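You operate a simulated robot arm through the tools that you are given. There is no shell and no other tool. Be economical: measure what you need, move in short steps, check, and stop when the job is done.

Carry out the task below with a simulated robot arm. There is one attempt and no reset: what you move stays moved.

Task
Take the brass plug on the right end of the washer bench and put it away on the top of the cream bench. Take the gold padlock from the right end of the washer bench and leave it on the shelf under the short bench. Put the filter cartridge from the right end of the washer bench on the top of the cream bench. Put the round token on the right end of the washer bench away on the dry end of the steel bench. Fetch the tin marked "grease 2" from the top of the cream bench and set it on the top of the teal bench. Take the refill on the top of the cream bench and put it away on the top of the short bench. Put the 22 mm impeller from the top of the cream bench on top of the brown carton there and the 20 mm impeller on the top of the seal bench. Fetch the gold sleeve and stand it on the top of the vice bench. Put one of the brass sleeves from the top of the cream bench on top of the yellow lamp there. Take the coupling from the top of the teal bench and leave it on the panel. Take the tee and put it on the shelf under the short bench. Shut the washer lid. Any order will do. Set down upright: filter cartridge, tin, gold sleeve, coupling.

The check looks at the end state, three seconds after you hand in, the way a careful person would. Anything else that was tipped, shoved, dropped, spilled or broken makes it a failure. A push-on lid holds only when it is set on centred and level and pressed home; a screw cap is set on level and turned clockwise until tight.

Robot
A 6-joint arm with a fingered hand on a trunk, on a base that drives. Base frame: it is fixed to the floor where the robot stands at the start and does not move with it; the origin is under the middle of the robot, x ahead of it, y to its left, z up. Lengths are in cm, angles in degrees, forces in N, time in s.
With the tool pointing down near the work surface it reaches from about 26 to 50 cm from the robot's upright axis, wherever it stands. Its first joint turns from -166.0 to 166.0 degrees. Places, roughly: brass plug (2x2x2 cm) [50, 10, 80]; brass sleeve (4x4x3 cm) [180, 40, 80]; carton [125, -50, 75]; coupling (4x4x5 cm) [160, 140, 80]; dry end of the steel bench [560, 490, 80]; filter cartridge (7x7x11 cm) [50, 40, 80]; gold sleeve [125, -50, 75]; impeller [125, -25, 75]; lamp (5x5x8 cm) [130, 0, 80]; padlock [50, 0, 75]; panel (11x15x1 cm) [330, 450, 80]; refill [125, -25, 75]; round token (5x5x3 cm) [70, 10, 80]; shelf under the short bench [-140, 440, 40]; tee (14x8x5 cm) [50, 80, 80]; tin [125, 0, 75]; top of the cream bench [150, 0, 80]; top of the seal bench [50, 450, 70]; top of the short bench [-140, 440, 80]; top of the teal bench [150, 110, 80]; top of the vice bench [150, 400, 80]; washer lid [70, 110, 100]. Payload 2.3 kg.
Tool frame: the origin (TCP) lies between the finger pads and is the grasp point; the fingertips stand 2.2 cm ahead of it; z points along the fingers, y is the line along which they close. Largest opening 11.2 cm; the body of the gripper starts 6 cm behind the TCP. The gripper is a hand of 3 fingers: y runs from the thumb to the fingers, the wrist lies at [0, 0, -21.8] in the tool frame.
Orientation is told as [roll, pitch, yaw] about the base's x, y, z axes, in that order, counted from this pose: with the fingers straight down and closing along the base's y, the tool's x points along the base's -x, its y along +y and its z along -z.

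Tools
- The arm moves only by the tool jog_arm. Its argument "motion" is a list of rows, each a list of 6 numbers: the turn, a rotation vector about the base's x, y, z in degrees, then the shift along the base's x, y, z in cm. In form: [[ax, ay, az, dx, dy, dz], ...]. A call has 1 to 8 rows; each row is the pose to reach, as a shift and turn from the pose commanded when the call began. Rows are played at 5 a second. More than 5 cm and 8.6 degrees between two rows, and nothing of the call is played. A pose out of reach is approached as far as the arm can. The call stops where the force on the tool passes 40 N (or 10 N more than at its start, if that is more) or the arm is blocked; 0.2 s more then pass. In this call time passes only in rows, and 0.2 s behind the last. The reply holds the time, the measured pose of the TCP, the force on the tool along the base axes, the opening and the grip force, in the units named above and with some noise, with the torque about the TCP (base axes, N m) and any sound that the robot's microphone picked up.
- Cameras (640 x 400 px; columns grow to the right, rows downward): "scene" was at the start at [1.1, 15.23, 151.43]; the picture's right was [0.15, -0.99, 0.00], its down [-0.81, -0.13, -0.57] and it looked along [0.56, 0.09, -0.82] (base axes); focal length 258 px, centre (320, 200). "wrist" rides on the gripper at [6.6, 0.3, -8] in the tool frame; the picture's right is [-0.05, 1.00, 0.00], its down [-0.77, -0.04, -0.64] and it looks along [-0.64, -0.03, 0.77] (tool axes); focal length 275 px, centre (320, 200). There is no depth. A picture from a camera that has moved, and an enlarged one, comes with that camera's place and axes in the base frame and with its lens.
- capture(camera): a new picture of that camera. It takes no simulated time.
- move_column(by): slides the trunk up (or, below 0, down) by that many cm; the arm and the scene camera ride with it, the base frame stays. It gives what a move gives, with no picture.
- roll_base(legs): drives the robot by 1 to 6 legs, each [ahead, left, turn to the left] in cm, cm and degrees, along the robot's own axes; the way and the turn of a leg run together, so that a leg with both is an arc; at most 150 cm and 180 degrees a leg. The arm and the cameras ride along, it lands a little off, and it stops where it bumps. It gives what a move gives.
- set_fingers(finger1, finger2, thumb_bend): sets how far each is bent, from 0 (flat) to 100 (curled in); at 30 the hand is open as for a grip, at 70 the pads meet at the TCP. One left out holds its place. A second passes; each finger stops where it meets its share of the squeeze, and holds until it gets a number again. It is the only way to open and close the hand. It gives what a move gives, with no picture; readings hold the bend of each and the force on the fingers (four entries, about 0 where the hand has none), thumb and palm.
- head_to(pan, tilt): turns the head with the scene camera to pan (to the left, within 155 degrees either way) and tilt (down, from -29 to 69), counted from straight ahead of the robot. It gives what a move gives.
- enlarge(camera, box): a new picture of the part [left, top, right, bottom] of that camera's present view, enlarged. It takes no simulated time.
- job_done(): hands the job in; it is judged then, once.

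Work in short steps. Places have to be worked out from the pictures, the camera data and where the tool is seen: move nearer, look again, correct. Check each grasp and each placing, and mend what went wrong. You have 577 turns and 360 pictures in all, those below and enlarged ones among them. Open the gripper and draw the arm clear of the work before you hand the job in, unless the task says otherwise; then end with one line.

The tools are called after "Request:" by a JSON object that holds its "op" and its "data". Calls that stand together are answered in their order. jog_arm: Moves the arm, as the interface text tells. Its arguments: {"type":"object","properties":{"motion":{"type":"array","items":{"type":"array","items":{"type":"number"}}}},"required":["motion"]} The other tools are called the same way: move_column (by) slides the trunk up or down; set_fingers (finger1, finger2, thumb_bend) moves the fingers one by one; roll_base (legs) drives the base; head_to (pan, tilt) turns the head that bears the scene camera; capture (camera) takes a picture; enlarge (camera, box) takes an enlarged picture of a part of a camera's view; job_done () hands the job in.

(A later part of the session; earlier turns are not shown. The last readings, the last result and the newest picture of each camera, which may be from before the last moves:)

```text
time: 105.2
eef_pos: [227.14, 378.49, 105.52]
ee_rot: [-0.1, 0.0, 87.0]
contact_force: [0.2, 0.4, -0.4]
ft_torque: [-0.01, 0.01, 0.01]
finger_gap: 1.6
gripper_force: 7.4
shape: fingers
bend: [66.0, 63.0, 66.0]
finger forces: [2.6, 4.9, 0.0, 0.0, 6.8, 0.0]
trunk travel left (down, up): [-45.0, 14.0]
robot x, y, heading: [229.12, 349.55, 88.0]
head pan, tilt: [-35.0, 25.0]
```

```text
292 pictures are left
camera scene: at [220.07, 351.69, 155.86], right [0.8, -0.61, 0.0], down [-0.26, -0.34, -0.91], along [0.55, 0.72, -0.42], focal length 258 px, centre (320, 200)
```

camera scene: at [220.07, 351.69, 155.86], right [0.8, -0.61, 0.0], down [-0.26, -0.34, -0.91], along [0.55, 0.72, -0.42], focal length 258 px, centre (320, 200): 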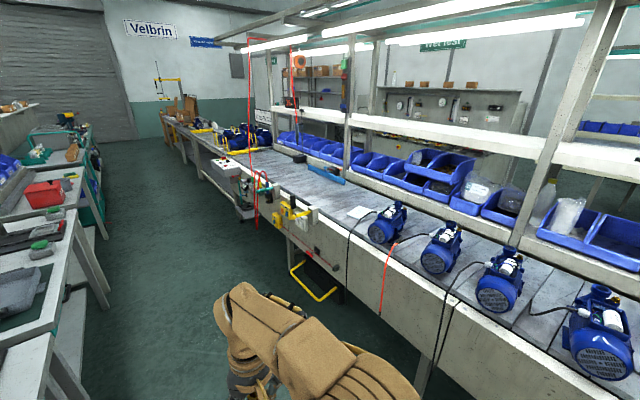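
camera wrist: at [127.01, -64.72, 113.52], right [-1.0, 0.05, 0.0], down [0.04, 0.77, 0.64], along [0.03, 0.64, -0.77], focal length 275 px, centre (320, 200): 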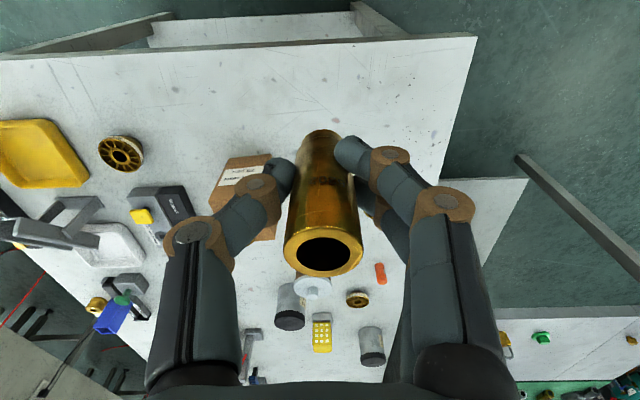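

The bench at (150, ~400) is beside me on the left. I zoom to identify it and a free spot.

Request:
{"op": "head_to", "data": {"pan": 50, "tilt": 42}}

Request:
{"op": "capture", "data": {"camera": "scene"}}

Request:
{"op": "enlarge", "data": {"camera": "scene", "box": [150, 60, 470, 260]}}

```text
time: 106.8
eef_pos: [226.96, 378.35, 105.62]
ee_rot: [0.0, 0.0, 87.1]
contact_force: [-0.4, -0.4, -1.5]
ft_torque: [-0.01, 0.01, 0.02]
finger_gap: 1.62
gripper_force: 7.1
shape: fingers
bend: [66.0, 63.0, 66.0]
finger forces: [2.7, 4.9, 0.0, 0.0, 6.8, 0.1]
trunk travel left (down, up): [-45.0, 14.0]
robot x, y, heading: [228.87, 350.02, 87.6]
head pan, tilt: [50.0, 42.0]
```

```text
291 pictures are left
camera scene: at [208.31, 349.99, 153.23], right [0.67, 0.74, 0.0], down [0.49, -0.45, -0.74], along [-0.55, 0.5, -0.67], focal length 258 px, centre (320, 200)
```

scene: 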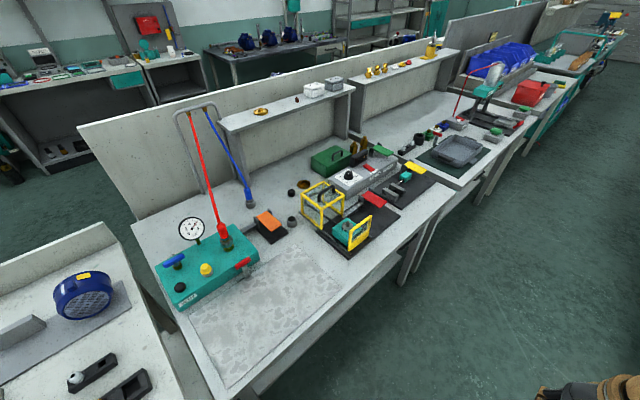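

```text
2.00 times, centred on (310, 160) of scene
camera zoom: at [208.31, 349.99, 153.23], right [0.67, 0.74, 0.0], down [0.49, -0.45, -0.74], along [-0.55, 0.5, -0.67], focal length 516 px, centre (340, 280)
```

zoom: 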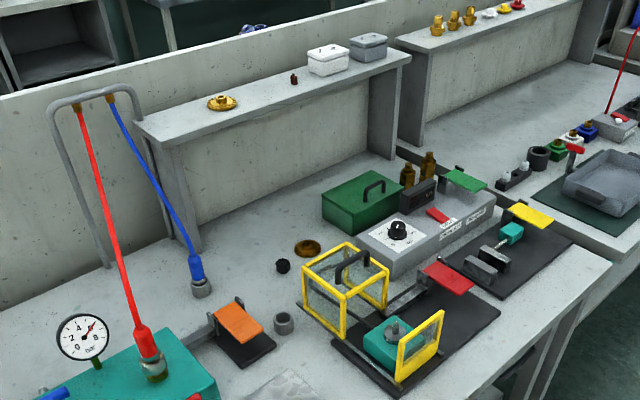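

This is the vice bench (vices on its far end). A free gap lies between the slab and the black vice mat around (174, 387). I drive up, turn to face it.

Request:
{"op": "roll_base", "data": {"legs": [[36, 0, 0], [0, 0, 92.3]]}}

Request:
{"op": "head_to", "data": {"pan": 0, "tilt": 50}}

Request:
{"op": "capture", "data": {"camera": "scene"}}

```text
time: 113.1
eef_pos: [201.92, 381.65, 105.53]
ee_rot: [0.1, 0.0, -178.1]
contact_force: [-0.1, 0.7, -1.6]
ft_torque: [0.01, 0.01, 0.02]
finger_gap: 1.55
gripper_force: 6.7
shape: fingers
bend: [66.0, 63.0, 66.0]
finger forces: [2.5, 4.8, 0.1, 0.1, 6.3, 0.0]
trunk travel left (down, up): [-45.0, 14.0]
robot x, y, heading: [230.48, 385.65, -177.5]
head pan, tilt: [50.0, 42.0]
```

```text
time: 114.3
eef_pos: [201.96, 381.66, 105.67]
ee_rot: [0.0, 0.0, -178.1]
contact_force: [-0.7, -0.7, -1.9]
ft_torque: [-0.04, -0.01, 0.01]
finger_gap: 1.56
gripper_force: 6.9
shape: fingers
bend: [66.0, 63.0, 66.0]
finger forces: [2.6, 4.8, 0.0, 0.0, 6.3, 0.0]
trunk travel left (down, up): [-45.0, 14.0]
robot x, y, heading: [230.49, 385.47, -177.5]
head pan, tilt: [0.0, 50.0]
```

```text
289 pictures are left
camera scene: at [229.26, 371.68, 152.11], right [-0.04, 1.0, 0.0], down [0.77, 0.03, -0.64], along [-0.64, -0.03, -0.77], focal length 258 px, centre (320, 200)
```

scene: 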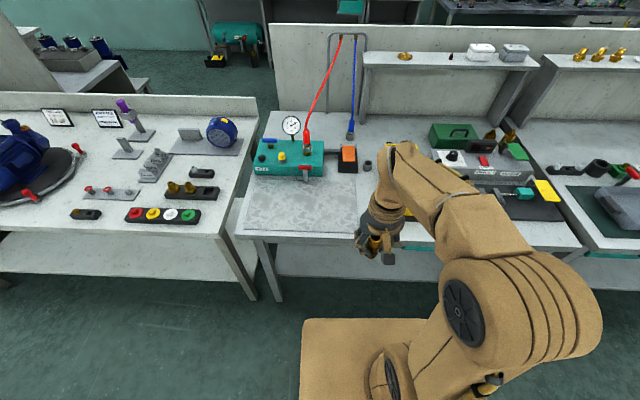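

I roll ahead 14 cm and inspect the gap with the wrist camera.

Request:
{"op": "roll_base", "data": {"legs": [[14, 0, -2]]}}

Request:
{"op": "capture", "data": {"camera": "wrist"}}

Request:
{"op": "capture", "data": {"camera": "scene"}}

```text
time: 115.7
eef_pos: [187.56, 382.26, 105.53]
ee_rot: [0.0, 0.0, 179.9]
contact_force: [-0.3, 0.3, -0.9]
ft_torque: [-0.01, -0.02, 0.04]
finger_gap: 1.54
gripper_force: 7.2
shape: fingers
bend: [66.0, 63.0, 66.0]
finger forces: [2.5, 4.8, 0.0, 0.1, 6.4, 0.0]
trunk travel left (down, up): [-45.0, 14.0]
robot x, y, heading: [216.25, 385.32, -179.6]
head pan, tilt: [0.0, 50.0]
```

```text
288 pictures are left
camera wrist: at [194.07, 381.98, 113.52], right [-0.05, -1.0, 0.0], down [-0.77, 0.04, 0.64], along [-0.63, 0.03, -0.77], focal length 275 px, centre (320, 200)
```

wrist: 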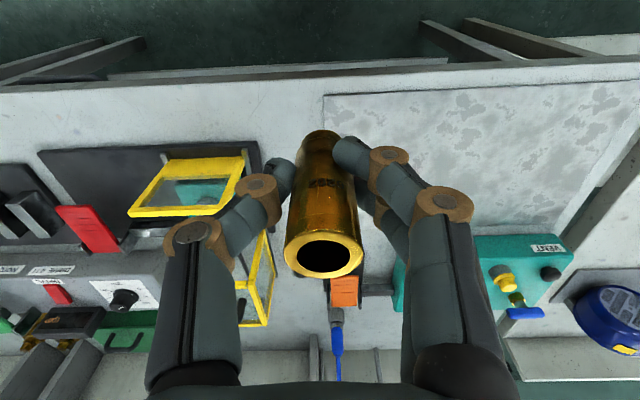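

```text
287 pictures are left
camera scene: at [214.36, 371.38, 152.11], right [-0.01, 1.0, 0.0], down [0.77, 0.01, -0.64], along [-0.64, -0.01, -0.77], focal length 258 px, centre (320, 200)
```

scene: 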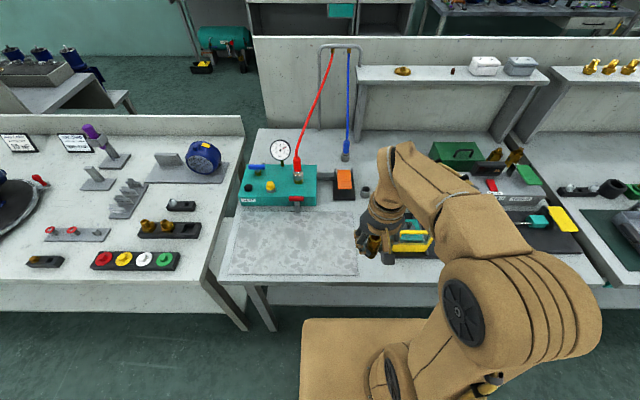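

Gap spans y 382.4–391.2; I'll stand the sleeve at (180.5, 386.8).

Request:
{"op": "jog_arm", "data": {"motion": [[0, 0, 0, -3, 2, -3], [0, 0, 0, -6, 4, -5.5], [0, 0, 0, -7.1, 4.5, -10], [0, 0, 0, -7.1, 4.5, -14.5], [0, 0, 0, -7.1, 4.5, -18.5]]}}

Request:
{"op": "capture", "data": {"camera": "wrist"}}

```text
time: 116.8
eef_pos: [180.09, 386.9, 86.89]
ee_rot: [0.0, 0.0, 179.9]
contact_force: [0.2, 0.8, -2.0]
ft_torque: [0.04, 0.0, -0.01]
finger_gap: 1.55
gripper_force: 6.9
shape: fingers
bend: [66.0, 63.0, 66.0]
finger forces: [2.5, 4.8, 0.0, 0.0, 6.2, 0.1]
trunk travel left (down, up): [-45.0, 14.0]
robot x, y, heading: [216.19, 385.35, -179.5]
head pan, tilt: [0.0, 50.0]
```

```text
286 pictures are left
camera wrist: at [186.79, 386.48, 94.86], right [-0.05, -1.0, 0.0], down [-0.77, 0.04, 0.64], along [-0.64, 0.03, -0.77], focal length 275 px, centre (320, 200)
```

wrist: 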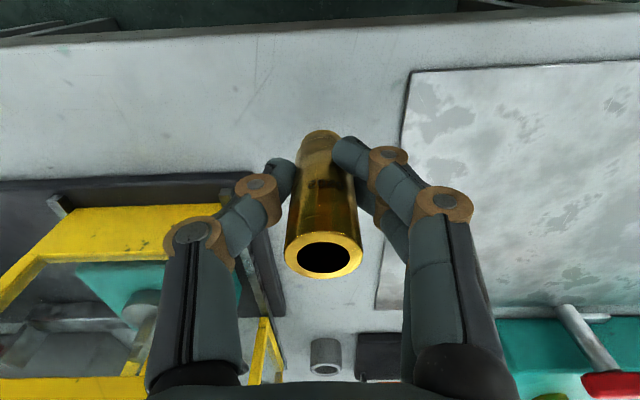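

I shift slightly toward me and away from the yellow frame, then lower.

Request:
{"op": "jog_arm", "data": {"motion": [[0, 0, 0, 1.3, -0.7, -0.5], [0, 0, 0, 1.3, -0.7, -1.2], [0, 0, 0, 1.3, -0.7, -1.9], [0, 0, 0, 1.3, -0.7, -2.3]]}}

```text
time: 117.8
eef_pos: [181.56, 386.0, 84.78]
ee_rot: [0.0, 0.0, 179.9]
contact_force: [-1.2, -0.4, -1.4]
ft_torque: [0.0, -0.02, 0.01]
finger_gap: 1.5
gripper_force: 6.8
shape: fingers
bend: [66.0, 63.0, 66.0]
finger forces: [2.5, 4.8, 0.0, 0.0, 6.2, 0.1]
trunk travel left (down, up): [-45.0, 14.0]
robot x, y, heading: [215.94, 385.12, -179.7]
head pan, tilt: [0.0, 50.0]
```

Request:
{"op": "jog_arm", "data": {"motion": [[0, 0, 0, 0, 0, -0.2], [0, 0, 0, 0, 0, -0.4], [0, 0, 0, 0, 0, -0.6], [0, 0, 0, 0, 0, -0.8]]}}

```text
time: 118.8
eef_pos: [181.67, 386.07, 84.11]
ee_rot: [0.0, -0.2, 179.9]
contact_force: [-1.9, -1.7, 12.7]
ft_torque: [-0.07, 0.1, -0.01]
finger_gap: 1.39
gripper_force: 9.6
shape: fingers
bend: [68.0, 65.0, 67.0]
finger forces: [3.0, 8.0, 0.0, 0.1, 7.9, 0.1]
trunk travel left (down, up): [-45.0, 14.0]
robot x, y, heading: [216.16, 385.41, -179.5]
head pan, tilt: [0.0, 50.0]
```

Touched down. Ease up 0.2, open partly.

Request:
{"op": "jog_arm", "data": {"motion": [[0, 0, 0, 0, 0, 0.25]]}}

Request:
{"op": "set_fingers", "data": {"finger1": 54, "finger2": 54, "thumb_bend": 54}}

Request:
{"op": "capture", "data": {"camera": "wrist"}}

```text
time: 119.2
eef_pos: [181.76, 386.08, 84.23]
ee_rot: [0.1, 0.0, 180.0]
contact_force: [-0.7, -1.2, 1.5]
ft_torque: [-0.03, 0.0, -0.04]
finger_gap: 1.41
gripper_force: 8.1
shape: fingers
bend: [67.0, 65.0, 67.0]
finger forces: [2.7, 6.3, 0.0, 0.1, 6.9, 0.0]
trunk travel left (down, up): [-45.0, 14.0]
robot x, y, heading: [216.22, 385.72, -179.5]
head pan, tilt: [0.0, 50.0]
```

```text
time: 120.2
eef_pos: [181.7, 386.03, 84.27]
ee_rot: [0.0, -0.1, 179.9]
contact_force: [0.4, 0.2, -0.4]
ft_torque: [0.01, -0.01, 0.01]
finger_gap: 4.29
gripper_force: 0.1
shape: fingers
bend: [54.0, 54.0, 54.0]
finger forces: [0.0, 0.0, 0.0, 0.0, 0.0, 0.0]
trunk travel left (down, up): [-45.0, 14.0]
robot x, y, heading: [216.49, 385.61, -179.6]
head pan, tilt: [0.0, 50.0]
```

```text
285 pictures are left
camera wrist: at [188.37, 385.85, 92.14], right [-0.05, -1.0, 0.0], down [-0.77, 0.04, 0.64], along [-0.64, 0.03, -0.77], focal length 275 px, centre (320, 200)
```

wrist: 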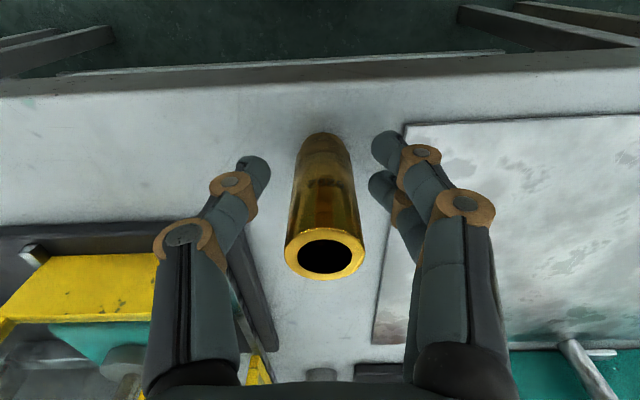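

Standing free. Raise up and retract.

Request:
{"op": "jog_arm", "data": {"motion": [[0, 0, 0, 0, 0, 4.5], [0, 0, 0, 0, 0, 9], [0, 0, 0, 2, 0, 13.5], [0, 0, 0, 5, 0, 17], [0, 0, 0, 7, 0, 21]]}}

Request:
{"op": "capture", "data": {"camera": "wrist"}}

Request:
{"op": "capture", "data": {"camera": "scene"}}

```text
time: 121.5
eef_pos: [188.97, 386.01, 105.42]
ee_rot: [0.0, -0.2, 179.9]
contact_force: [0.5, 0.2, 0.5]
ft_torque: [0.04, 0.03, 0.01]
finger_gap: 4.33
gripper_force: 0.0
shape: fingers
bend: [54.0, 54.0, 54.0]
finger forces: [0.0, 0.1, 0.1, 0.1, 0.0, 0.0]
trunk travel left (down, up): [-45.0, 14.0]
robot x, y, heading: [216.45, 385.26, -179.4]
head pan, tilt: [0.0, 50.0]
```

```text
284 pictures are left
camera wrist: at [195.69, 385.72, 113.32], right [-0.05, -1.0, 0.0], down [-0.77, 0.04, 0.64], along [-0.64, 0.03, -0.77], focal length 275 px, centre (320, 200)
```

wrist: 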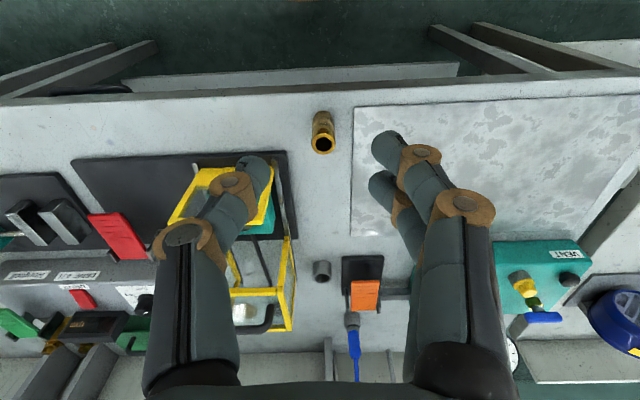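

```text
283 pictures are left
camera scene: at [214.6, 371.38, 152.11], right [-0.01, 1.0, 0.0], down [0.77, 0.01, -0.64], along [-0.64, -0.01, -0.77], focal length 258 px, centre (320, 200)
```

scene: 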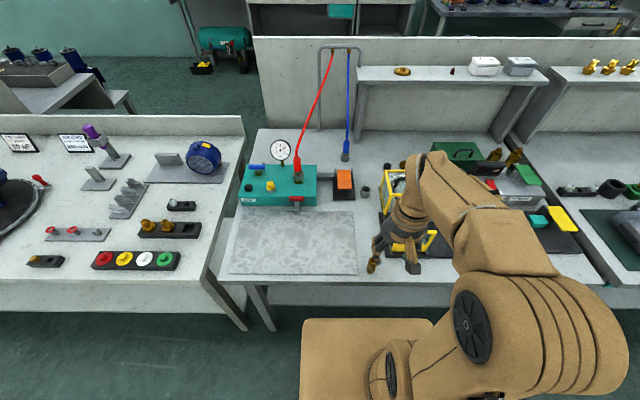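

Sleeve stands on the vice bench. Next the coupling on the teal bench: back off and slide down the aisle to y≈140, still facing the benches.

Request:
{"op": "roll_base", "data": {"legs": [[-14, 0, -0.5], [0, 125, 0], [0, 118, 0]]}}

Request:
{"op": "capture", "data": {"camera": "scene"}}

```text
time: 134.4
eef_pos: [202.91, 139.66, 105.31]
ee_rot: [-0.1, 0.0, 180.0]
contact_force: [-0.9, 1.2, -0.3]
ft_torque: [0.0, -0.01, 0.0]
finger_gap: 4.3
gripper_force: 0.2
shape: fingers
bend: [54.0, 54.0, 54.0]
finger forces: [0.1, 0.0, 0.1, 0.0, 0.1, 0.1]
trunk travel left (down, up): [-45.0, 14.0]
robot x, y, heading: [230.37, 139.36, -179.6]
head pan, tilt: [0.0, 50.0]
```

```text
282 pictures are left
camera scene: at [228.53, 125.13, 152.11], right [-0.01, 1.0, 0.0], down [0.77, 0.01, -0.64], along [-0.64, -0.01, -0.77], focal length 258 px, centre (320, 200)
```

scene: 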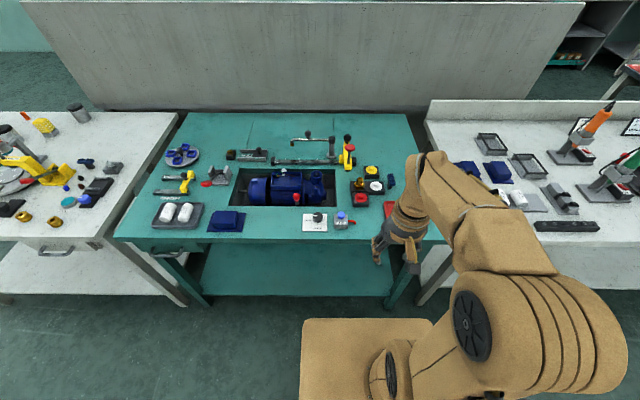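

Now a close look at the teal bench for the coupling, and at the cream bench end for the brass sleeves.

Request:
{"op": "enlarge", "data": {"camera": "scene", "box": [140, 110, 420, 250]}}

Request:
{"op": "enlarge", "data": {"camera": "scene", "box": [0, 90, 140, 260]}}

Request:
{"op": "capture", "data": {"camera": "wrist"}}

```text
2.29 times, centred on (280, 180) of scene
camera zoom: at [228.53, 125.13, 152.11], right [-0.01, 1.0, 0.0], down [0.77, 0.01, -0.64], along [-0.64, -0.01, -0.77], focal length 590 px, centre (411, 246)
```

zoom: 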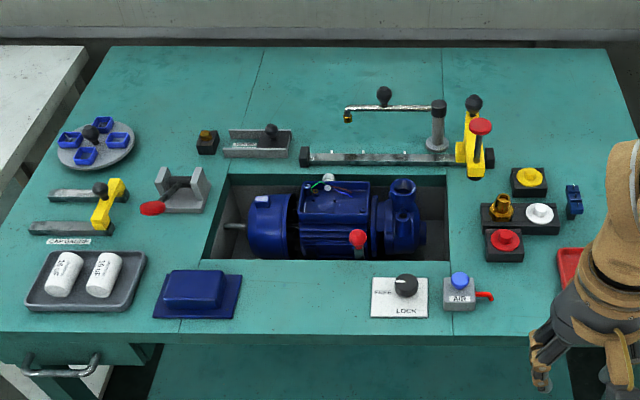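

```text
2.35 times, centred on (70, 175) of scene
camera zoom: at [228.53, 125.13, 152.11], right [-0.01, 1.0, 0.0], down [0.77, 0.01, -0.64], along [-0.64, -0.01, -0.77], focal length 607 px, centre (908, 259)
```

zoom: 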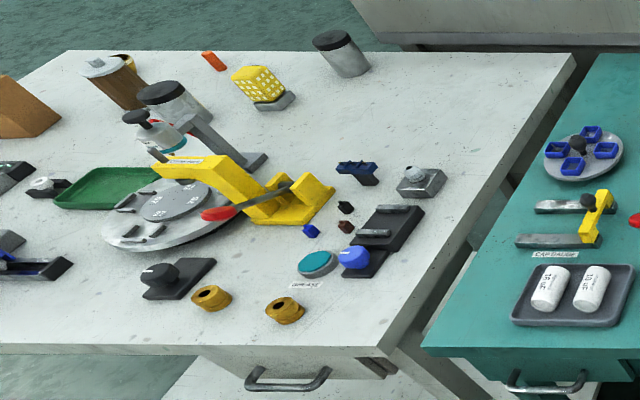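

```text
279 pictures are left
camera wrist: at [209.6, 139.47, 113.26], right [-0.05, -1.0, 0.0], down [-0.77, 0.04, 0.64], along [-0.64, 0.03, -0.77], focal length 275 px, centre (320, 200)
```

wrist: 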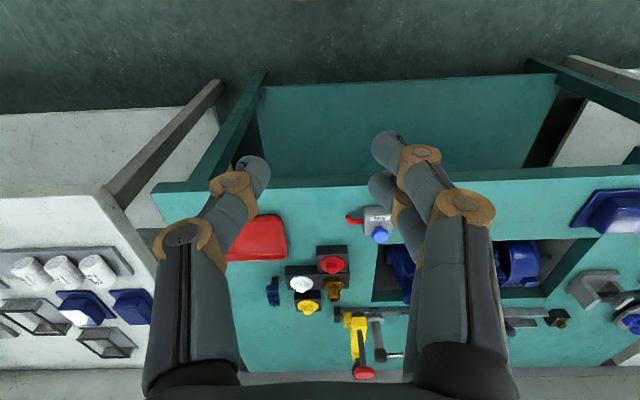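

The gold piece at about (162, 139) amid black switch blocks should be the coupling. I zoom in on it.

Request:
{"op": "enlarge", "data": {"camera": "scene", "box": [340, 160, 404, 230]}}

Request:
{"op": "enlarge", "data": {"camera": "wrist", "box": [250, 200, 400, 330]}}

```text
5.71 times, centred on (372, 195) of scene
camera zoom: at [228.53, 125.13, 152.11], right [-0.01, 1.0, 0.0], down [0.77, 0.01, -0.64], along [-0.64, -0.01, -0.77], focal length 1475 px, centre (23, 229)
```

zoom: 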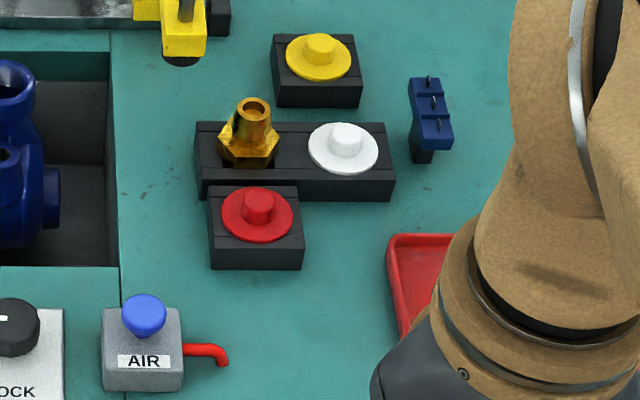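

```text
3.08 times, centred on (325, 265) of wrist
camera zoom: at [209.6, 139.47, 113.26], right [-0.05, -1.0, 0.0], down [-0.77, 0.04, 0.64], along [-0.64, 0.03, -0.77], focal length 847 px, centre (305, 0)
```

zoom: 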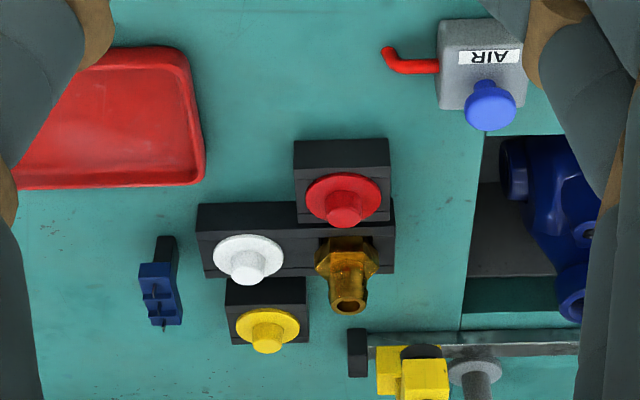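

Coupling stub top is near (163.4, 138.8, 86.2), standing in a rack. I roll ahead 20 cm and go above it.

Request:
{"op": "roll_base", "data": {"legs": [[20, 0, 0]]}}

Request:
{"op": "jog_arm", "data": {"motion": [[0, 0, 0, -4, 0, -2], [0, 0, 0, -8, 0, -4], [0, 0, 0, -12, 0, -6], [0, 0, 0, -16, 0, -8], [0, 0, 0, -19, 0, -11]]}}

Request:
{"op": "capture", "data": {"camera": "wrist"}}

```text
time: 136.0
eef_pos: [183.37, 139.67, 105.3]
ee_rot: [0.0, 0.0, 179.9]
contact_force: [-0.5, -0.5, 0.1]
ft_torque: [0.03, 0.01, -0.03]
finger_gap: 4.32
gripper_force: 0.0
shape: fingers
bend: [54.0, 54.0, 54.0]
finger forces: [0.1, 0.1, 0.0, 0.0, 0.0, 0.0]
trunk travel left (down, up): [-45.0, 14.0]
robot x, y, heading: [210.69, 138.84, -179.5]
head pan, tilt: [0.0, 50.0]
```

```text
time: 137.2
eef_pos: [165.01, 139.33, 94.22]
ee_rot: [-0.1, 0.0, 179.9]
contact_force: [0.6, 0.4, 0.0]
ft_torque: [-0.01, 0.0, -0.02]
finger_gap: 4.32
gripper_force: 0.0
shape: fingers
bend: [54.0, 54.0, 54.0]
finger forces: [0.1, 0.0, 0.1, 0.1, 0.1, 0.0]
trunk travel left (down, up): [-45.0, 14.0]
robot x, y, heading: [210.26, 138.93, -179.9]
head pan, tilt: [0.0, 50.0]
```

```text
276 pictures are left
camera wrist: at [171.59, 138.98, 102.05], right [-0.05, -1.0, 0.0], down [-0.77, 0.04, 0.64], along [-0.63, 0.03, -0.77], focal length 275 px, centre (320, 200)
```

wrist: 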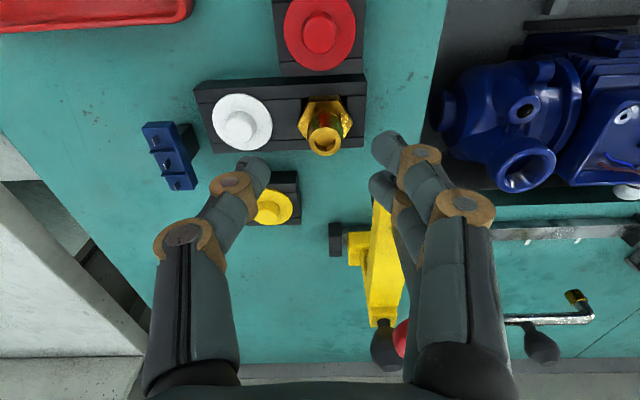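

Aligned within a cm. I lower to z≈87 and check.

Request:
{"op": "jog_arm", "data": {"motion": [[0, 0, 0, -1, -0.3, -3.5], [0, 0, 0, -1, -0.3, -7]]}}

Request:
{"op": "capture", "data": {"camera": "wrist"}}

```text
time: 137.8
eef_pos: [163.97, 139.14, 87.24]
ee_rot: [0.1, -0.1, 179.9]
contact_force: [0.3, -1.0, -0.2]
ft_torque: [0.02, 0.0, -0.02]
finger_gap: 4.33
gripper_force: 0.1
shape: fingers
bend: [54.0, 54.0, 54.0]
finger forces: [0.1, 0.0, 0.0, 0.0, 0.0, 0.1]
trunk travel left (down, up): [-45.0, 14.0]
robot x, y, heading: [210.59, 138.83, -179.4]
head pan, tilt: [0.0, 50.0]
```

```text
275 pictures are left
camera wrist: at [170.62, 138.8, 95.21], right [-0.05, -1.0, 0.0], down [-0.77, 0.04, 0.64], along [-0.64, 0.03, -0.77], focal length 275 px, centre (320, 200)
```

wrist: 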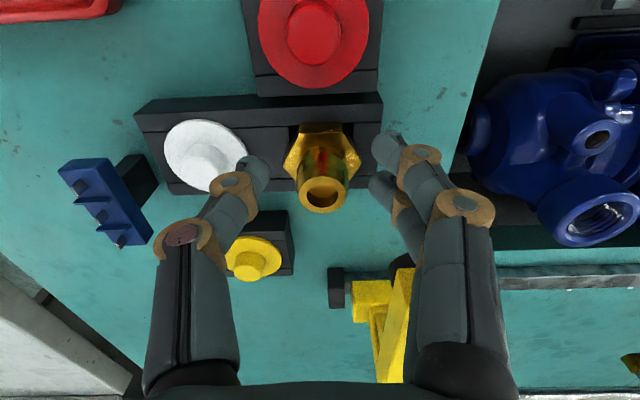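

I narrow the fingers a bit to keep clear of the white token, then lower 1.6 cm and close on the stub.

Request:
{"op": "set_fingers", "data": {"finger1": 60, "finger2": 60, "thumb_bend": 60}}

Request:
{"op": "jog_arm", "data": {"motion": [[0, 0, 0, -0.3, -0.15, -0.8], [0, 0, 0, -0.3, -0.15, -1.5]]}}

Request:
{"op": "capture", "data": {"camera": "wrist"}}

```text
time: 138.8
eef_pos: [163.89, 138.98, 87.31]
ee_rot: [0.0, -0.1, 179.9]
contact_force: [-0.6, 0.3, -0.2]
ft_torque: [0.0, -0.01, -0.01]
finger_gap: 2.78
gripper_force: 0.1
shape: fingers
bend: [60.0, 60.0, 60.0]
finger forces: [0.0, 0.0, 0.0, 0.0, 0.1, 0.0]
trunk travel left (down, up): [-45.0, 14.0]
robot x, y, heading: [210.75, 139.04, -179.5]
head pan, tilt: [0.0, 50.0]
```

```text
time: 139.4
eef_pos: [163.52, 139.08, 85.94]
ee_rot: [0.0, -0.1, 179.9]
contact_force: [0.0, -0.8, 1.3]
ft_torque: [-0.07, 0.04, -0.02]
finger_gap: 2.77
gripper_force: 0.9
shape: fingers
bend: [60.0, 60.0, 60.0]
finger forces: [0.0, 1.1, 0.1, 0.0, 0.3, 0.0]
trunk travel left (down, up): [-45.0, 14.0]
robot x, y, heading: [210.83, 139.06, -179.6]
head pan, tilt: [0.0, 50.0]
```

```text
274 pictures are left
camera wrist: at [170.17, 138.8, 93.83], right [-0.05, -1.0, 0.0], down [-0.77, 0.04, 0.64], along [-0.64, 0.03, -0.77], focal length 275 px, centre (320, 200)
```

wrist: 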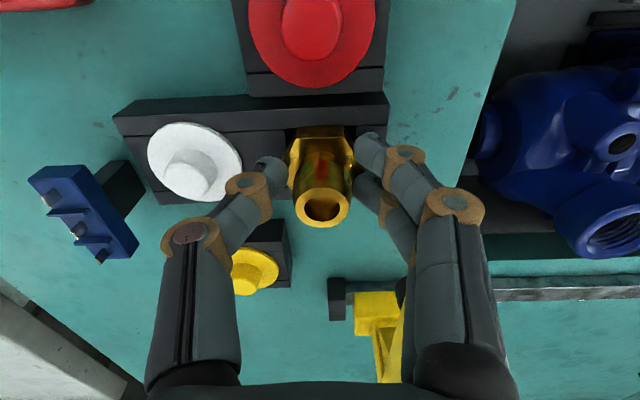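

Tips just reached the hex. I raise 0.3 and close on the stub.

Request:
{"op": "jog_arm", "data": {"motion": [[0, 0, 0, 0, -0.1, 0.3]]}}

Request:
{"op": "set_fingers", "data": {"finger1": 75, "finger2": 75, "thumb_bend": 75}}

Request:
{"op": "capture", "data": {"camera": "wrist"}}

```text
time: 139.8
eef_pos: [163.5, 138.84, 86.04]
ee_rot: [0.0, 0.0, 179.8]
contact_force: [-0.9, 0.1, 0.1]
ft_torque: [-0.02, -0.01, 0.0]
finger_gap: 2.77
gripper_force: 0.2
shape: fingers
bend: [60.0, 60.0, 60.0]
finger forces: [0.1, 0.1, 0.1, 0.0, 0.0, 0.0]
trunk travel left (down, up): [-45.0, 14.0]
robot x, y, heading: [210.63, 139.19, -179.7]
head pan, tilt: [0.0, 50.0]
```

```text
time: 140.8
eef_pos: [163.58, 138.86, 86.16]
ee_rot: [-0.1, 0.0, 179.9]
contact_force: [1.0, 1.1, 0.5]
ft_torque: [0.06, -0.01, -0.04]
finger_gap: 1.03
gripper_force: 12.3
shape: fingers
bend: [72.0, 70.0, 67.0]
finger forces: [3.9, 8.5, 0.1, 0.1, 12.7, 0.0]
trunk travel left (down, up): [-45.0, 14.0]
robot x, y, heading: [210.88, 138.6, -179.7]
head pan, tilt: [0.0, 50.0]
```

```text
273 pictures are left
camera wrist: at [170.12, 138.63, 94.06], right [-0.05, -1.0, 0.0], down [-0.77, 0.04, 0.64], along [-0.64, 0.03, -0.77], focal length 275 px, centre (320, 200)
```

wrist: 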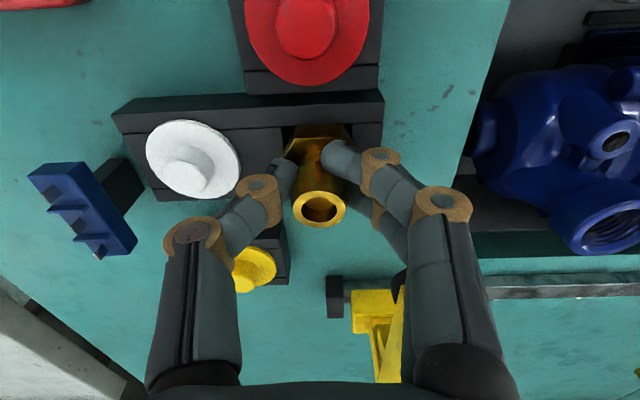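

Firm (12 N). Lift straight up, slowly at first.

Request:
{"op": "jog_arm", "data": {"motion": [[0, 0, 0, 0, 0, 1.5], [0, 0, 0, 0, 0, 4], [0, 0, 0, 0, 0, 8], [0, 0, 0, 3, 0, 11.5], [0, 0, 0, 6, 0, 15], [0, 0, 0, 10, 0, 18], [0, 0, 0, 14, 0, 19.5]]}}

Request:
{"op": "capture", "data": {"camera": "wrist"}}

Request:
{"op": "enlarge", "data": {"camera": "scene", "box": [340, 130, 440, 230]}}

```text
time: 142.4
eef_pos: [177.18, 139.21, 105.81]
ee_rot: [0.1, -0.1, 179.9]
contact_force: [0.8, -0.3, -0.4]
ft_torque: [-0.01, 0.03, -0.02]
finger_gap: 0.93
gripper_force: 12.5
shape: fingers
bend: [73.0, 71.0, 67.0]
finger forces: [4.0, 9.1, 0.0, 0.0, 11.6, 0.0]
trunk travel left (down, up): [-45.0, 14.0]
robot x, y, heading: [210.48, 139.23, -179.3]
head pan, tilt: [0.0, 50.0]
```

```text
272 pictures are left
camera wrist: at [183.85, 138.9, 113.69], right [-0.05, -1.0, 0.0], down [-0.77, 0.04, 0.64], along [-0.64, 0.03, -0.77], focal length 275 px, centre (320, 200)
```

wrist: 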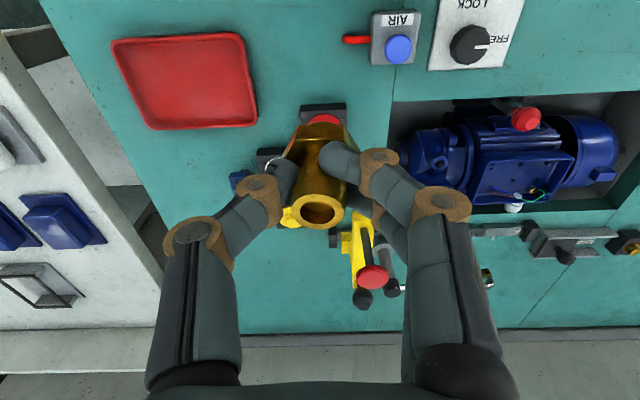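

```text
4.00 times, centred on (390, 180) of scene
camera zoom: at [209.2, 125.0, 152.11], right [-0.01, 1.0, 0.0], down [0.77, 0.01, -0.64], along [-0.64, 0.0, -0.77], focal length 1032 px, centre (40, 280)
```

zoom: 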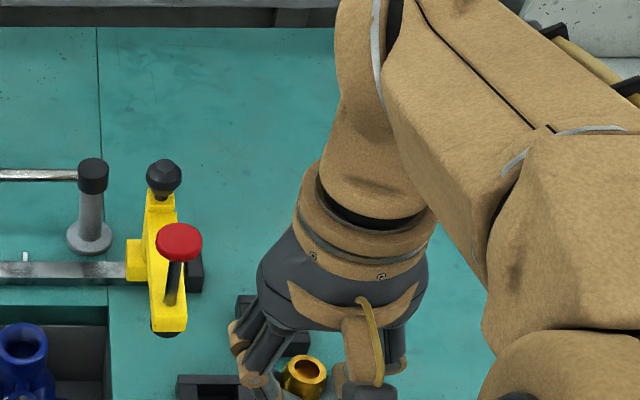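

Coupling lifted. I back into the aisle, turn to face +x, and slide up toward the panel (330, 450).

Request:
{"op": "roll_base", "data": {"legs": [[-22, 0, 0], [0, 0, 179.5], [0, 140, 0], [0, 120, 0]]}}

Request:
{"op": "head_to", "data": {"pan": 15, "tilt": 30}}

Request:
{"op": "capture", "data": {"camera": "scene"}}

```text
time: 163.8
eef_pos: [262.19, 402.48, 105.68]
ee_rot: [0.0, 0.0, 1.6]
contact_force: [0.7, 0.2, -0.5]
ft_torque: [-0.02, -0.01, 0.03]
finger_gap: 0.87
gripper_force: 11.7
shape: fingers
bend: [73.0, 71.0, 67.0]
finger forces: [3.3, 9.0, 0.0, 0.1, 11.4, 0.0]
trunk travel left (down, up): [-45.0, 14.0]
robot x, y, heading: [228.63, 401.63, 2.1]
head pan, tilt: [0.0, 50.0]
```

```text
time: 164.6
eef_pos: [262.13, 402.56, 105.6]
ee_rot: [0.0, 0.0, 1.6]
contact_force: [0.5, -0.4, -1.0]
ft_torque: [0.02, -0.01, 0.0]
finger_gap: 0.88
gripper_force: 11.9
shape: fingers
bend: [73.0, 71.0, 67.0]
finger forces: [3.3, 8.9, 0.0, 0.0, 11.5, 0.0]
trunk travel left (down, up): [-45.0, 14.0]
robot x, y, heading: [228.25, 401.56, 1.9]
head pan, tilt: [15.0, 30.0]
```

```text
270 pictures are left
camera scene: at [230.69, 418.23, 155.06], right [0.29, -0.96, 0.0], down [-0.48, -0.15, -0.87], along [0.83, 0.25, -0.5], focal length 258 px, centre (320, 200)
```

scene: 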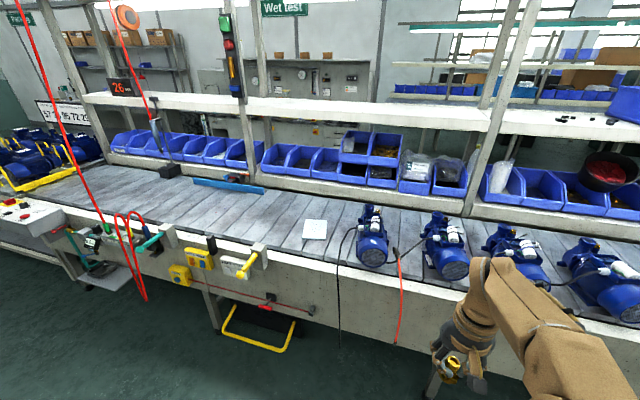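

The white square plate at about (327, 450) on the line is the panel. I slide left and then approach, watching for protruding items.

Request:
{"op": "roll_base", "data": {"legs": [[0, 36, -2], [30, 0, 0]]}}

Request:
{"op": "head_to", "data": {"pan": 5, "tilt": 50}}

Request:
{"op": "capture", "data": {"camera": "scene"}}

Request:
{"op": "capture", "data": {"camera": "wrist"}}

```text
time: 168.6
eef_pos: [291.22, 436.78, 105.74]
ee_rot: [0.1, 0.0, -0.8]
contact_force: [-0.1, -0.2, -0.2]
ft_torque: [-0.02, 0.03, 0.0]
finger_gap: 0.89
gripper_force: 11.6
shape: fingers
bend: [73.0, 71.0, 67.0]
finger forces: [3.3, 8.9, 0.1, 0.1, 11.4, 0.1]
trunk travel left (down, up): [-45.0, 14.0]
robot x, y, heading: [257.68, 437.49, -0.4]
head pan, tilt: [15.0, 30.0]
```

```text
time: 169.4
eef_pos: [291.26, 436.72, 105.79]
ee_rot: [0.1, 0.0, -0.8]
contact_force: [-0.1, -0.7, -0.7]
ft_torque: [0.03, -0.02, 0.03]
finger_gap: 0.85
gripper_force: 12.0
shape: fingers
bend: [73.0, 71.0, 67.0]
finger forces: [3.2, 9.0, 0.0, 0.1, 11.5, 0.0]
trunk travel left (down, up): [-45.0, 14.0]
robot x, y, heading: [257.72, 437.55, -0.2]
head pan, tilt: [5.0, 50.0]
```

```text
269 pictures are left
camera scene: at [259.35, 452.13, 152.12], right [0.08, -1.0, 0.0], down [-0.76, -0.06, -0.64], along [0.64, 0.05, -0.77], focal length 258 px, centre (320, 200)
```

scene: 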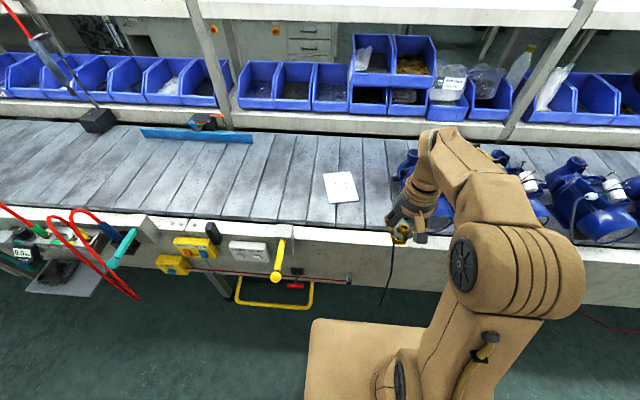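

```text
268 pictures are left
camera wrist: at [284.63, 437.27, 113.66], right [0.06, 1.0, 0.0], down [0.77, -0.05, 0.64], along [0.64, -0.04, -0.77], focal length 275 px, centre (320, 200)
```

wrist: 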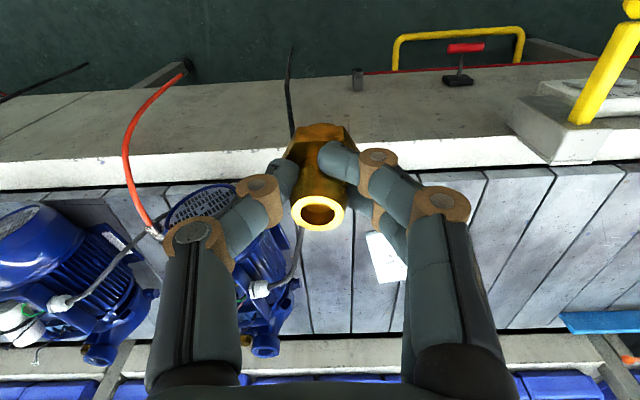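

Panel centre (326, 449.5), about 5° off square. I roll 22 cm closer and move the coupling over it.

Request:
{"op": "roll_base", "data": {"legs": [[21, 0, 0]]}}

Request:
{"op": "jog_arm", "data": {"motion": [[0, 0, 0, 1, 4, 0], [0, 0, 0, 3, 8, -1], [0, 0, 0, 6, 11, -3], [0, 0, 0, 9, 12.5, -5]]}}

Request:
{"op": "capture", "data": {"camera": "wrist"}}

Request:
{"op": "capture", "data": {"camera": "scene"}}

```text
time: 171.0
eef_pos: [311.79, 436.74, 105.68]
ee_rot: [0.0, 0.0, -0.8]
contact_force: [1.0, 0.1, -1.5]
ft_torque: [-0.03, 0.0, -0.01]
finger_gap: 0.87
gripper_force: 11.9
shape: fingers
bend: [73.0, 71.0, 67.0]
finger forces: [3.3, 9.0, 0.0, 0.1, 11.4, 0.1]
trunk travel left (down, up): [-45.0, 14.0]
robot x, y, heading: [277.72, 437.19, 0.0]
head pan, tilt: [5.0, 50.0]
```

```text
time: 172.0
eef_pos: [320.37, 448.89, 100.5]
ee_rot: [0.0, 0.0, -0.9]
contact_force: [1.2, 0.5, -0.7]
ft_torque: [0.01, 0.04, -0.01]
finger_gap: 0.78
gripper_force: 11.5
shape: fingers
bend: [73.0, 71.0, 67.0]
finger forces: [3.0, 9.2, 0.0, 0.1, 11.1, 0.0]
trunk travel left (down, up): [-45.0, 14.0]
robot x, y, heading: [278.19, 437.54, -0.4]
head pan, tilt: [5.0, 50.0]
```

```text
267 pictures are left
camera wrist: at [313.79, 449.42, 108.5], right [0.06, 1.0, 0.0], down [0.77, -0.05, 0.64], along [0.63, -0.04, -0.77], focal length 275 px, centre (320, 200)
```

wrist: 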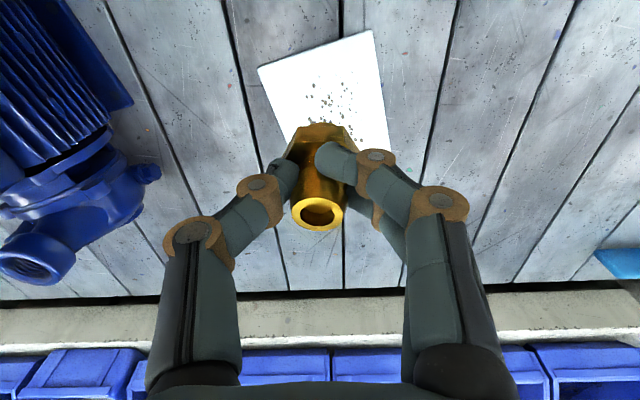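

```text
266 pictures are left
camera scene: at [279.97, 452.08, 152.11], right [0.08, -1.0, 0.0], down [-0.76, -0.06, -0.64], along [0.64, 0.05, -0.77], focal length 258 px, centre (320, 200)
```

scene: 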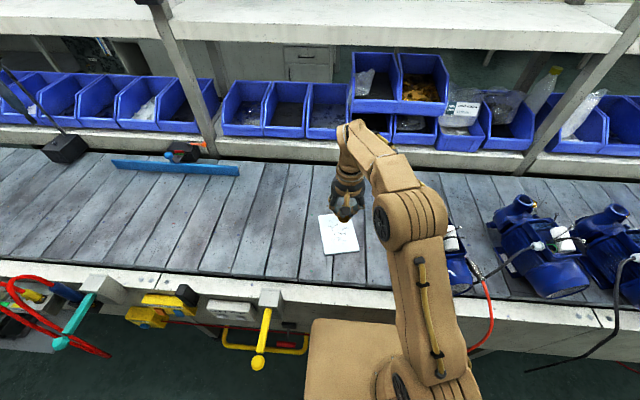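

I move to (325, 449.8) and descend to just above the panel.

Request:
{"op": "jog_arm", "data": {"motion": [[0, 0, 0, 1.5, 0.3, -4], [0, 0, 0, 3, 0.6, -8], [0, 0, 0, 4.2, 0.9, -11.5], [0, 0, 0, 4.5, 0.9, -13]]}}

Request:
{"op": "capture", "data": {"camera": "wrist"}}

Request:
{"op": "enlarge", "data": {"camera": "scene", "box": [300, 170, 400, 260]}}

```text
time: 173.0
eef_pos: [325.23, 449.97, 87.59]
ee_rot: [-0.1, -0.1, -0.8]
contact_force: [-0.1, -0.2, -1.0]
ft_torque: [-0.03, -0.03, 0.05]
finger_gap: 0.52
gripper_force: 10.8
shape: fingers
bend: [74.0, 71.0, 68.0]
finger forces: [2.0, 9.7, 0.1, 0.1, 10.3, 0.1]
trunk travel left (down, up): [-45.0, 14.0]
robot x, y, heading: [278.37, 436.75, -0.4]
head pan, tilt: [5.0, 50.0]
```

```text
265 pictures are left
camera wrist: at [318.52, 450.49, 95.63], right [0.06, 1.0, 0.0], down [0.77, -0.05, 0.64], along [0.64, -0.04, -0.77], focal length 275 px, centre (320, 200)
```

wrist: 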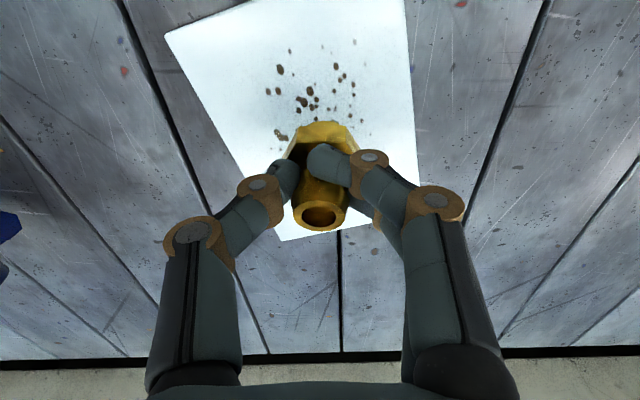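

```text
4.44 times, centred on (350, 215) of scene
camera zoom: at [279.88, 452.05, 152.11], right [0.08, -1.0, 0.0], down [-0.76, -0.06, -0.64], along [0.64, 0.05, -0.77], focal length 1147 px, centre (187, 133)
```

zoom: 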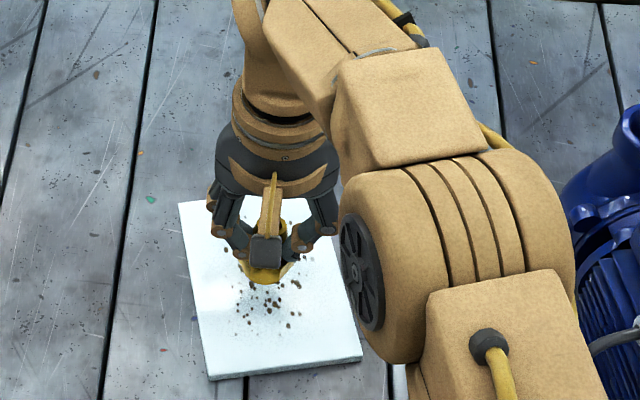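

Coupling is over the panel's middle. Lower until contact.

Request:
{"op": "jog_arm", "data": {"motion": [[0, 0, 0, 0, 0, -0.5], [0, 0, 0, 0, 0, -1], [0, 0, 0, 0, 0, -1.4], [0, 0, 0, 0, 0, -1.8]]}}

```text
time: 174.0
eef_pos: [325.29, 450.15, 86.0]
ee_rot: [0.0, -0.1, -0.8]
contact_force: [-0.2, -0.5, -0.5]
ft_torque: [0.0, 0.0, 0.01]
finger_gap: 0.51
gripper_force: 11.1
shape: fingers
bend: [74.0, 71.0, 68.0]
finger forces: [1.8, 9.6, 0.0, 0.1, 10.3, 0.0]
trunk travel left (down, up): [-45.0, 14.0]
robot x, y, heading: [278.03, 437.46, -0.1]
head pan, tilt: [5.0, 50.0]
```

Request:
{"op": "jog_arm", "data": {"motion": [[0, 0, 0, 0, 0, -0.3], [0, 0, 0, 0, 0, -0.6], [0, 0, 0, 0, 0, -0.9], [0, 0, 0, 0, 0, -1.2]]}}

Request:
{"op": "capture", "data": {"camera": "wrist"}}

```text
time: 175.0
eef_pos: [325.2, 449.92, 85.32]
ee_rot: [0.2, -0.9, -0.8]
contact_force: [-4.8, -0.2, 27.6]
ft_torque: [-0.21, 0.04, -0.03]
finger_gap: 0.38
gripper_force: 27.9
shape: fingers
bend: [74.0, 72.0, 72.0]
finger forces: [6.4, 17.4, 0.0, 0.0, 32.6, 0.1]
trunk travel left (down, up): [-45.0, 14.0]
robot x, y, heading: [278.1, 437.1, -0.4]
head pan, tilt: [5.0, 50.0]
stopped in row 4: the force on the tool passed its limit at 42 N (the readings are from after the stop); the commanded pose is now the measured one
```

```text
263 pictures are left
camera wrist: at [318.47, 450.45, 93.23], right [0.06, 1.0, 0.0], down [0.76, -0.05, 0.65], along [0.65, -0.04, -0.76], focal length 275 px, centre (320, 200)
```

wrist: 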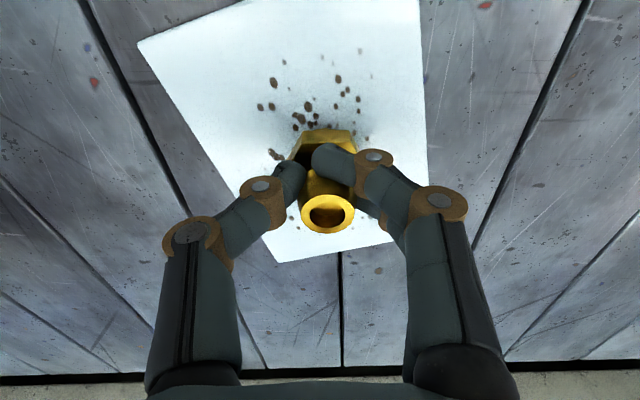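

Touched down. Relax up 0.4 with tilt restored, then open.

Request:
{"op": "jog_arm", "data": {"motion": [[0, 0.8, 0, 0, 0, 0.4]]}}

Request:
{"op": "set_fingers", "data": {"finger1": 58, "finger2": 58, "thumb_bend": 58}}

Request:
{"op": "capture", "data": {"camera": "wrist"}}

```text
time: 175.4
eef_pos: [325.37, 450.07, 85.36]
ee_rot: [0.1, 0.4, -0.8]
contact_force: [-3.2, 1.2, 10.4]
ft_torque: [-0.07, -0.04, -0.03]
finger_gap: 0.42
gripper_force: 20.2
shape: fingers
bend: [74.0, 72.0, 71.0]
finger forces: [6.2, 13.5, 0.1, 0.1, 21.4, 0.1]
trunk travel left (down, up): [-45.0, 14.0]
robot x, y, heading: [278.21, 437.36, -0.2]
head pan, tilt: [5.0, 50.0]
```

```text
time: 176.4
eef_pos: [325.23, 449.95, 85.51]
ee_rot: [0.1, 0.1, -0.8]
contact_force: [0.2, 1.1, 28.0]
ft_torque: [0.52, -0.17, 0.02]
finger_gap: 2.81
gripper_force: 15.7
shape: fingers
bend: [64.0, 65.0, 57.0]
finger forces: [10.4, 20.9, 0.0, 0.0, 0.0, 0.1]
trunk travel left (down, up): [-45.0, 14.0]
robot x, y, heading: [277.79, 437.14, -0.1]
head pan, tilt: [5.0, 50.0]
```

```text
262 pictures are left
camera wrist: at [318.65, 450.42, 93.57], right [0.06, 1.0, 0.0], down [0.77, -0.05, 0.63], along [0.63, -0.04, -0.77], focal length 275 px, centre (320, 200)
```

wrist: 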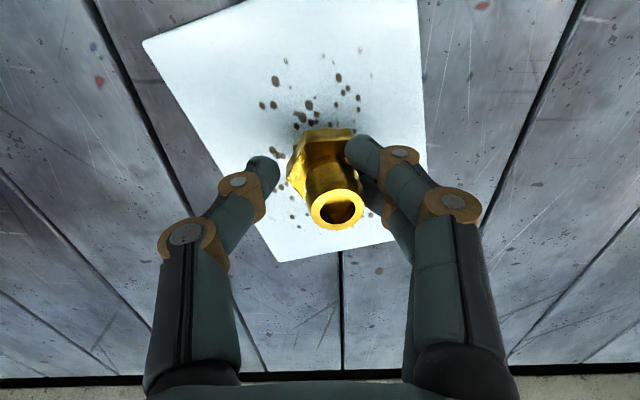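

The two fingers' tips press on the hex; I lift straight up to relieve.

Request:
{"op": "jog_arm", "data": {"motion": [[0, 0, 0, 0, 0, 0.6], [0, 0, 0, 0, 0, 1.2]]}}

Request:
{"op": "capture", "data": {"camera": "wrist"}}

```text
time: 177.0
eef_pos: [325.35, 450.05, 86.58]
ee_rot: [0.0, 0.5, -0.8]
contact_force: [0.8, 0.0, 0.6]
ft_torque: [0.02, 0.01, 0.01]
finger_gap: 3.48
gripper_force: 0.0
shape: fingers
bend: [57.0, 57.0, 57.0]
finger forces: [0.0, 0.0, 0.0, 0.1, 0.1, 0.0]
trunk travel left (down, up): [-45.0, 14.0]
robot x, y, heading: [278.08, 437.01, -0.3]
head pan, tilt: [5.0, 50.0]
```

```text
261 pictures are left
camera wrist: at [318.81, 450.45, 94.54], right [0.06, 1.0, 0.0], down [0.78, -0.05, 0.63], along [0.63, -0.04, -0.78], focal length 275 px, centre (320, 200)
```

wrist: 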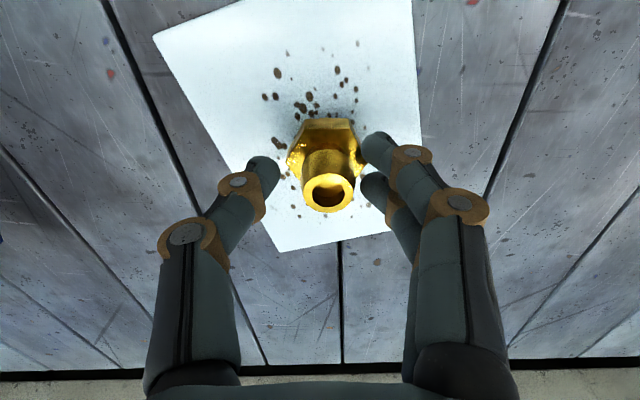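

Upright on the panel. Lift away and verify.

Request:
{"op": "jog_arm", "data": {"motion": [[0, 0, 0, 0, 0, 4.5], [0, 0, 0, 0, 0, 9], [0, -0.4, 0, -3, 0, 12.5], [0, -0.4, 0, -7, -1, 15.5], [0, -0.4, 0, -11, -3, 18], [0, -0.4, 0, -14, -6, 20]]}}

Request:
{"op": "enlarge", "data": {"camera": "scene", "box": [280, 150, 420, 270]}}

```text
refused: row 4 steps farther than a row can; nothing moved
```

```text
3.33 times, centred on (350, 210) of scene
camera zoom: at [279.81, 452.03, 152.09], right [0.08, -1.0, 0.0], down [-0.76, -0.06, -0.64], along [0.64, 0.05, -0.77], focal length 860 px, centre (220, 167)
```

zoom: 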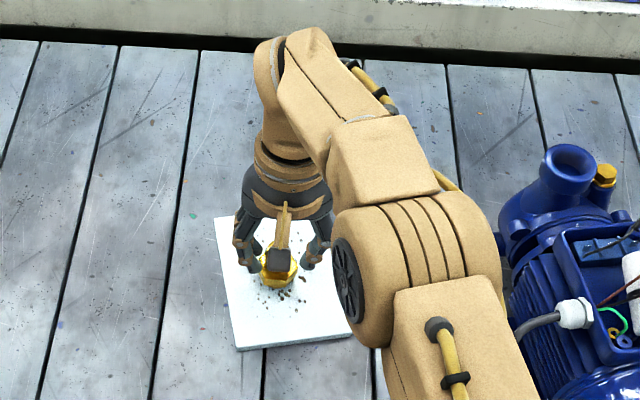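

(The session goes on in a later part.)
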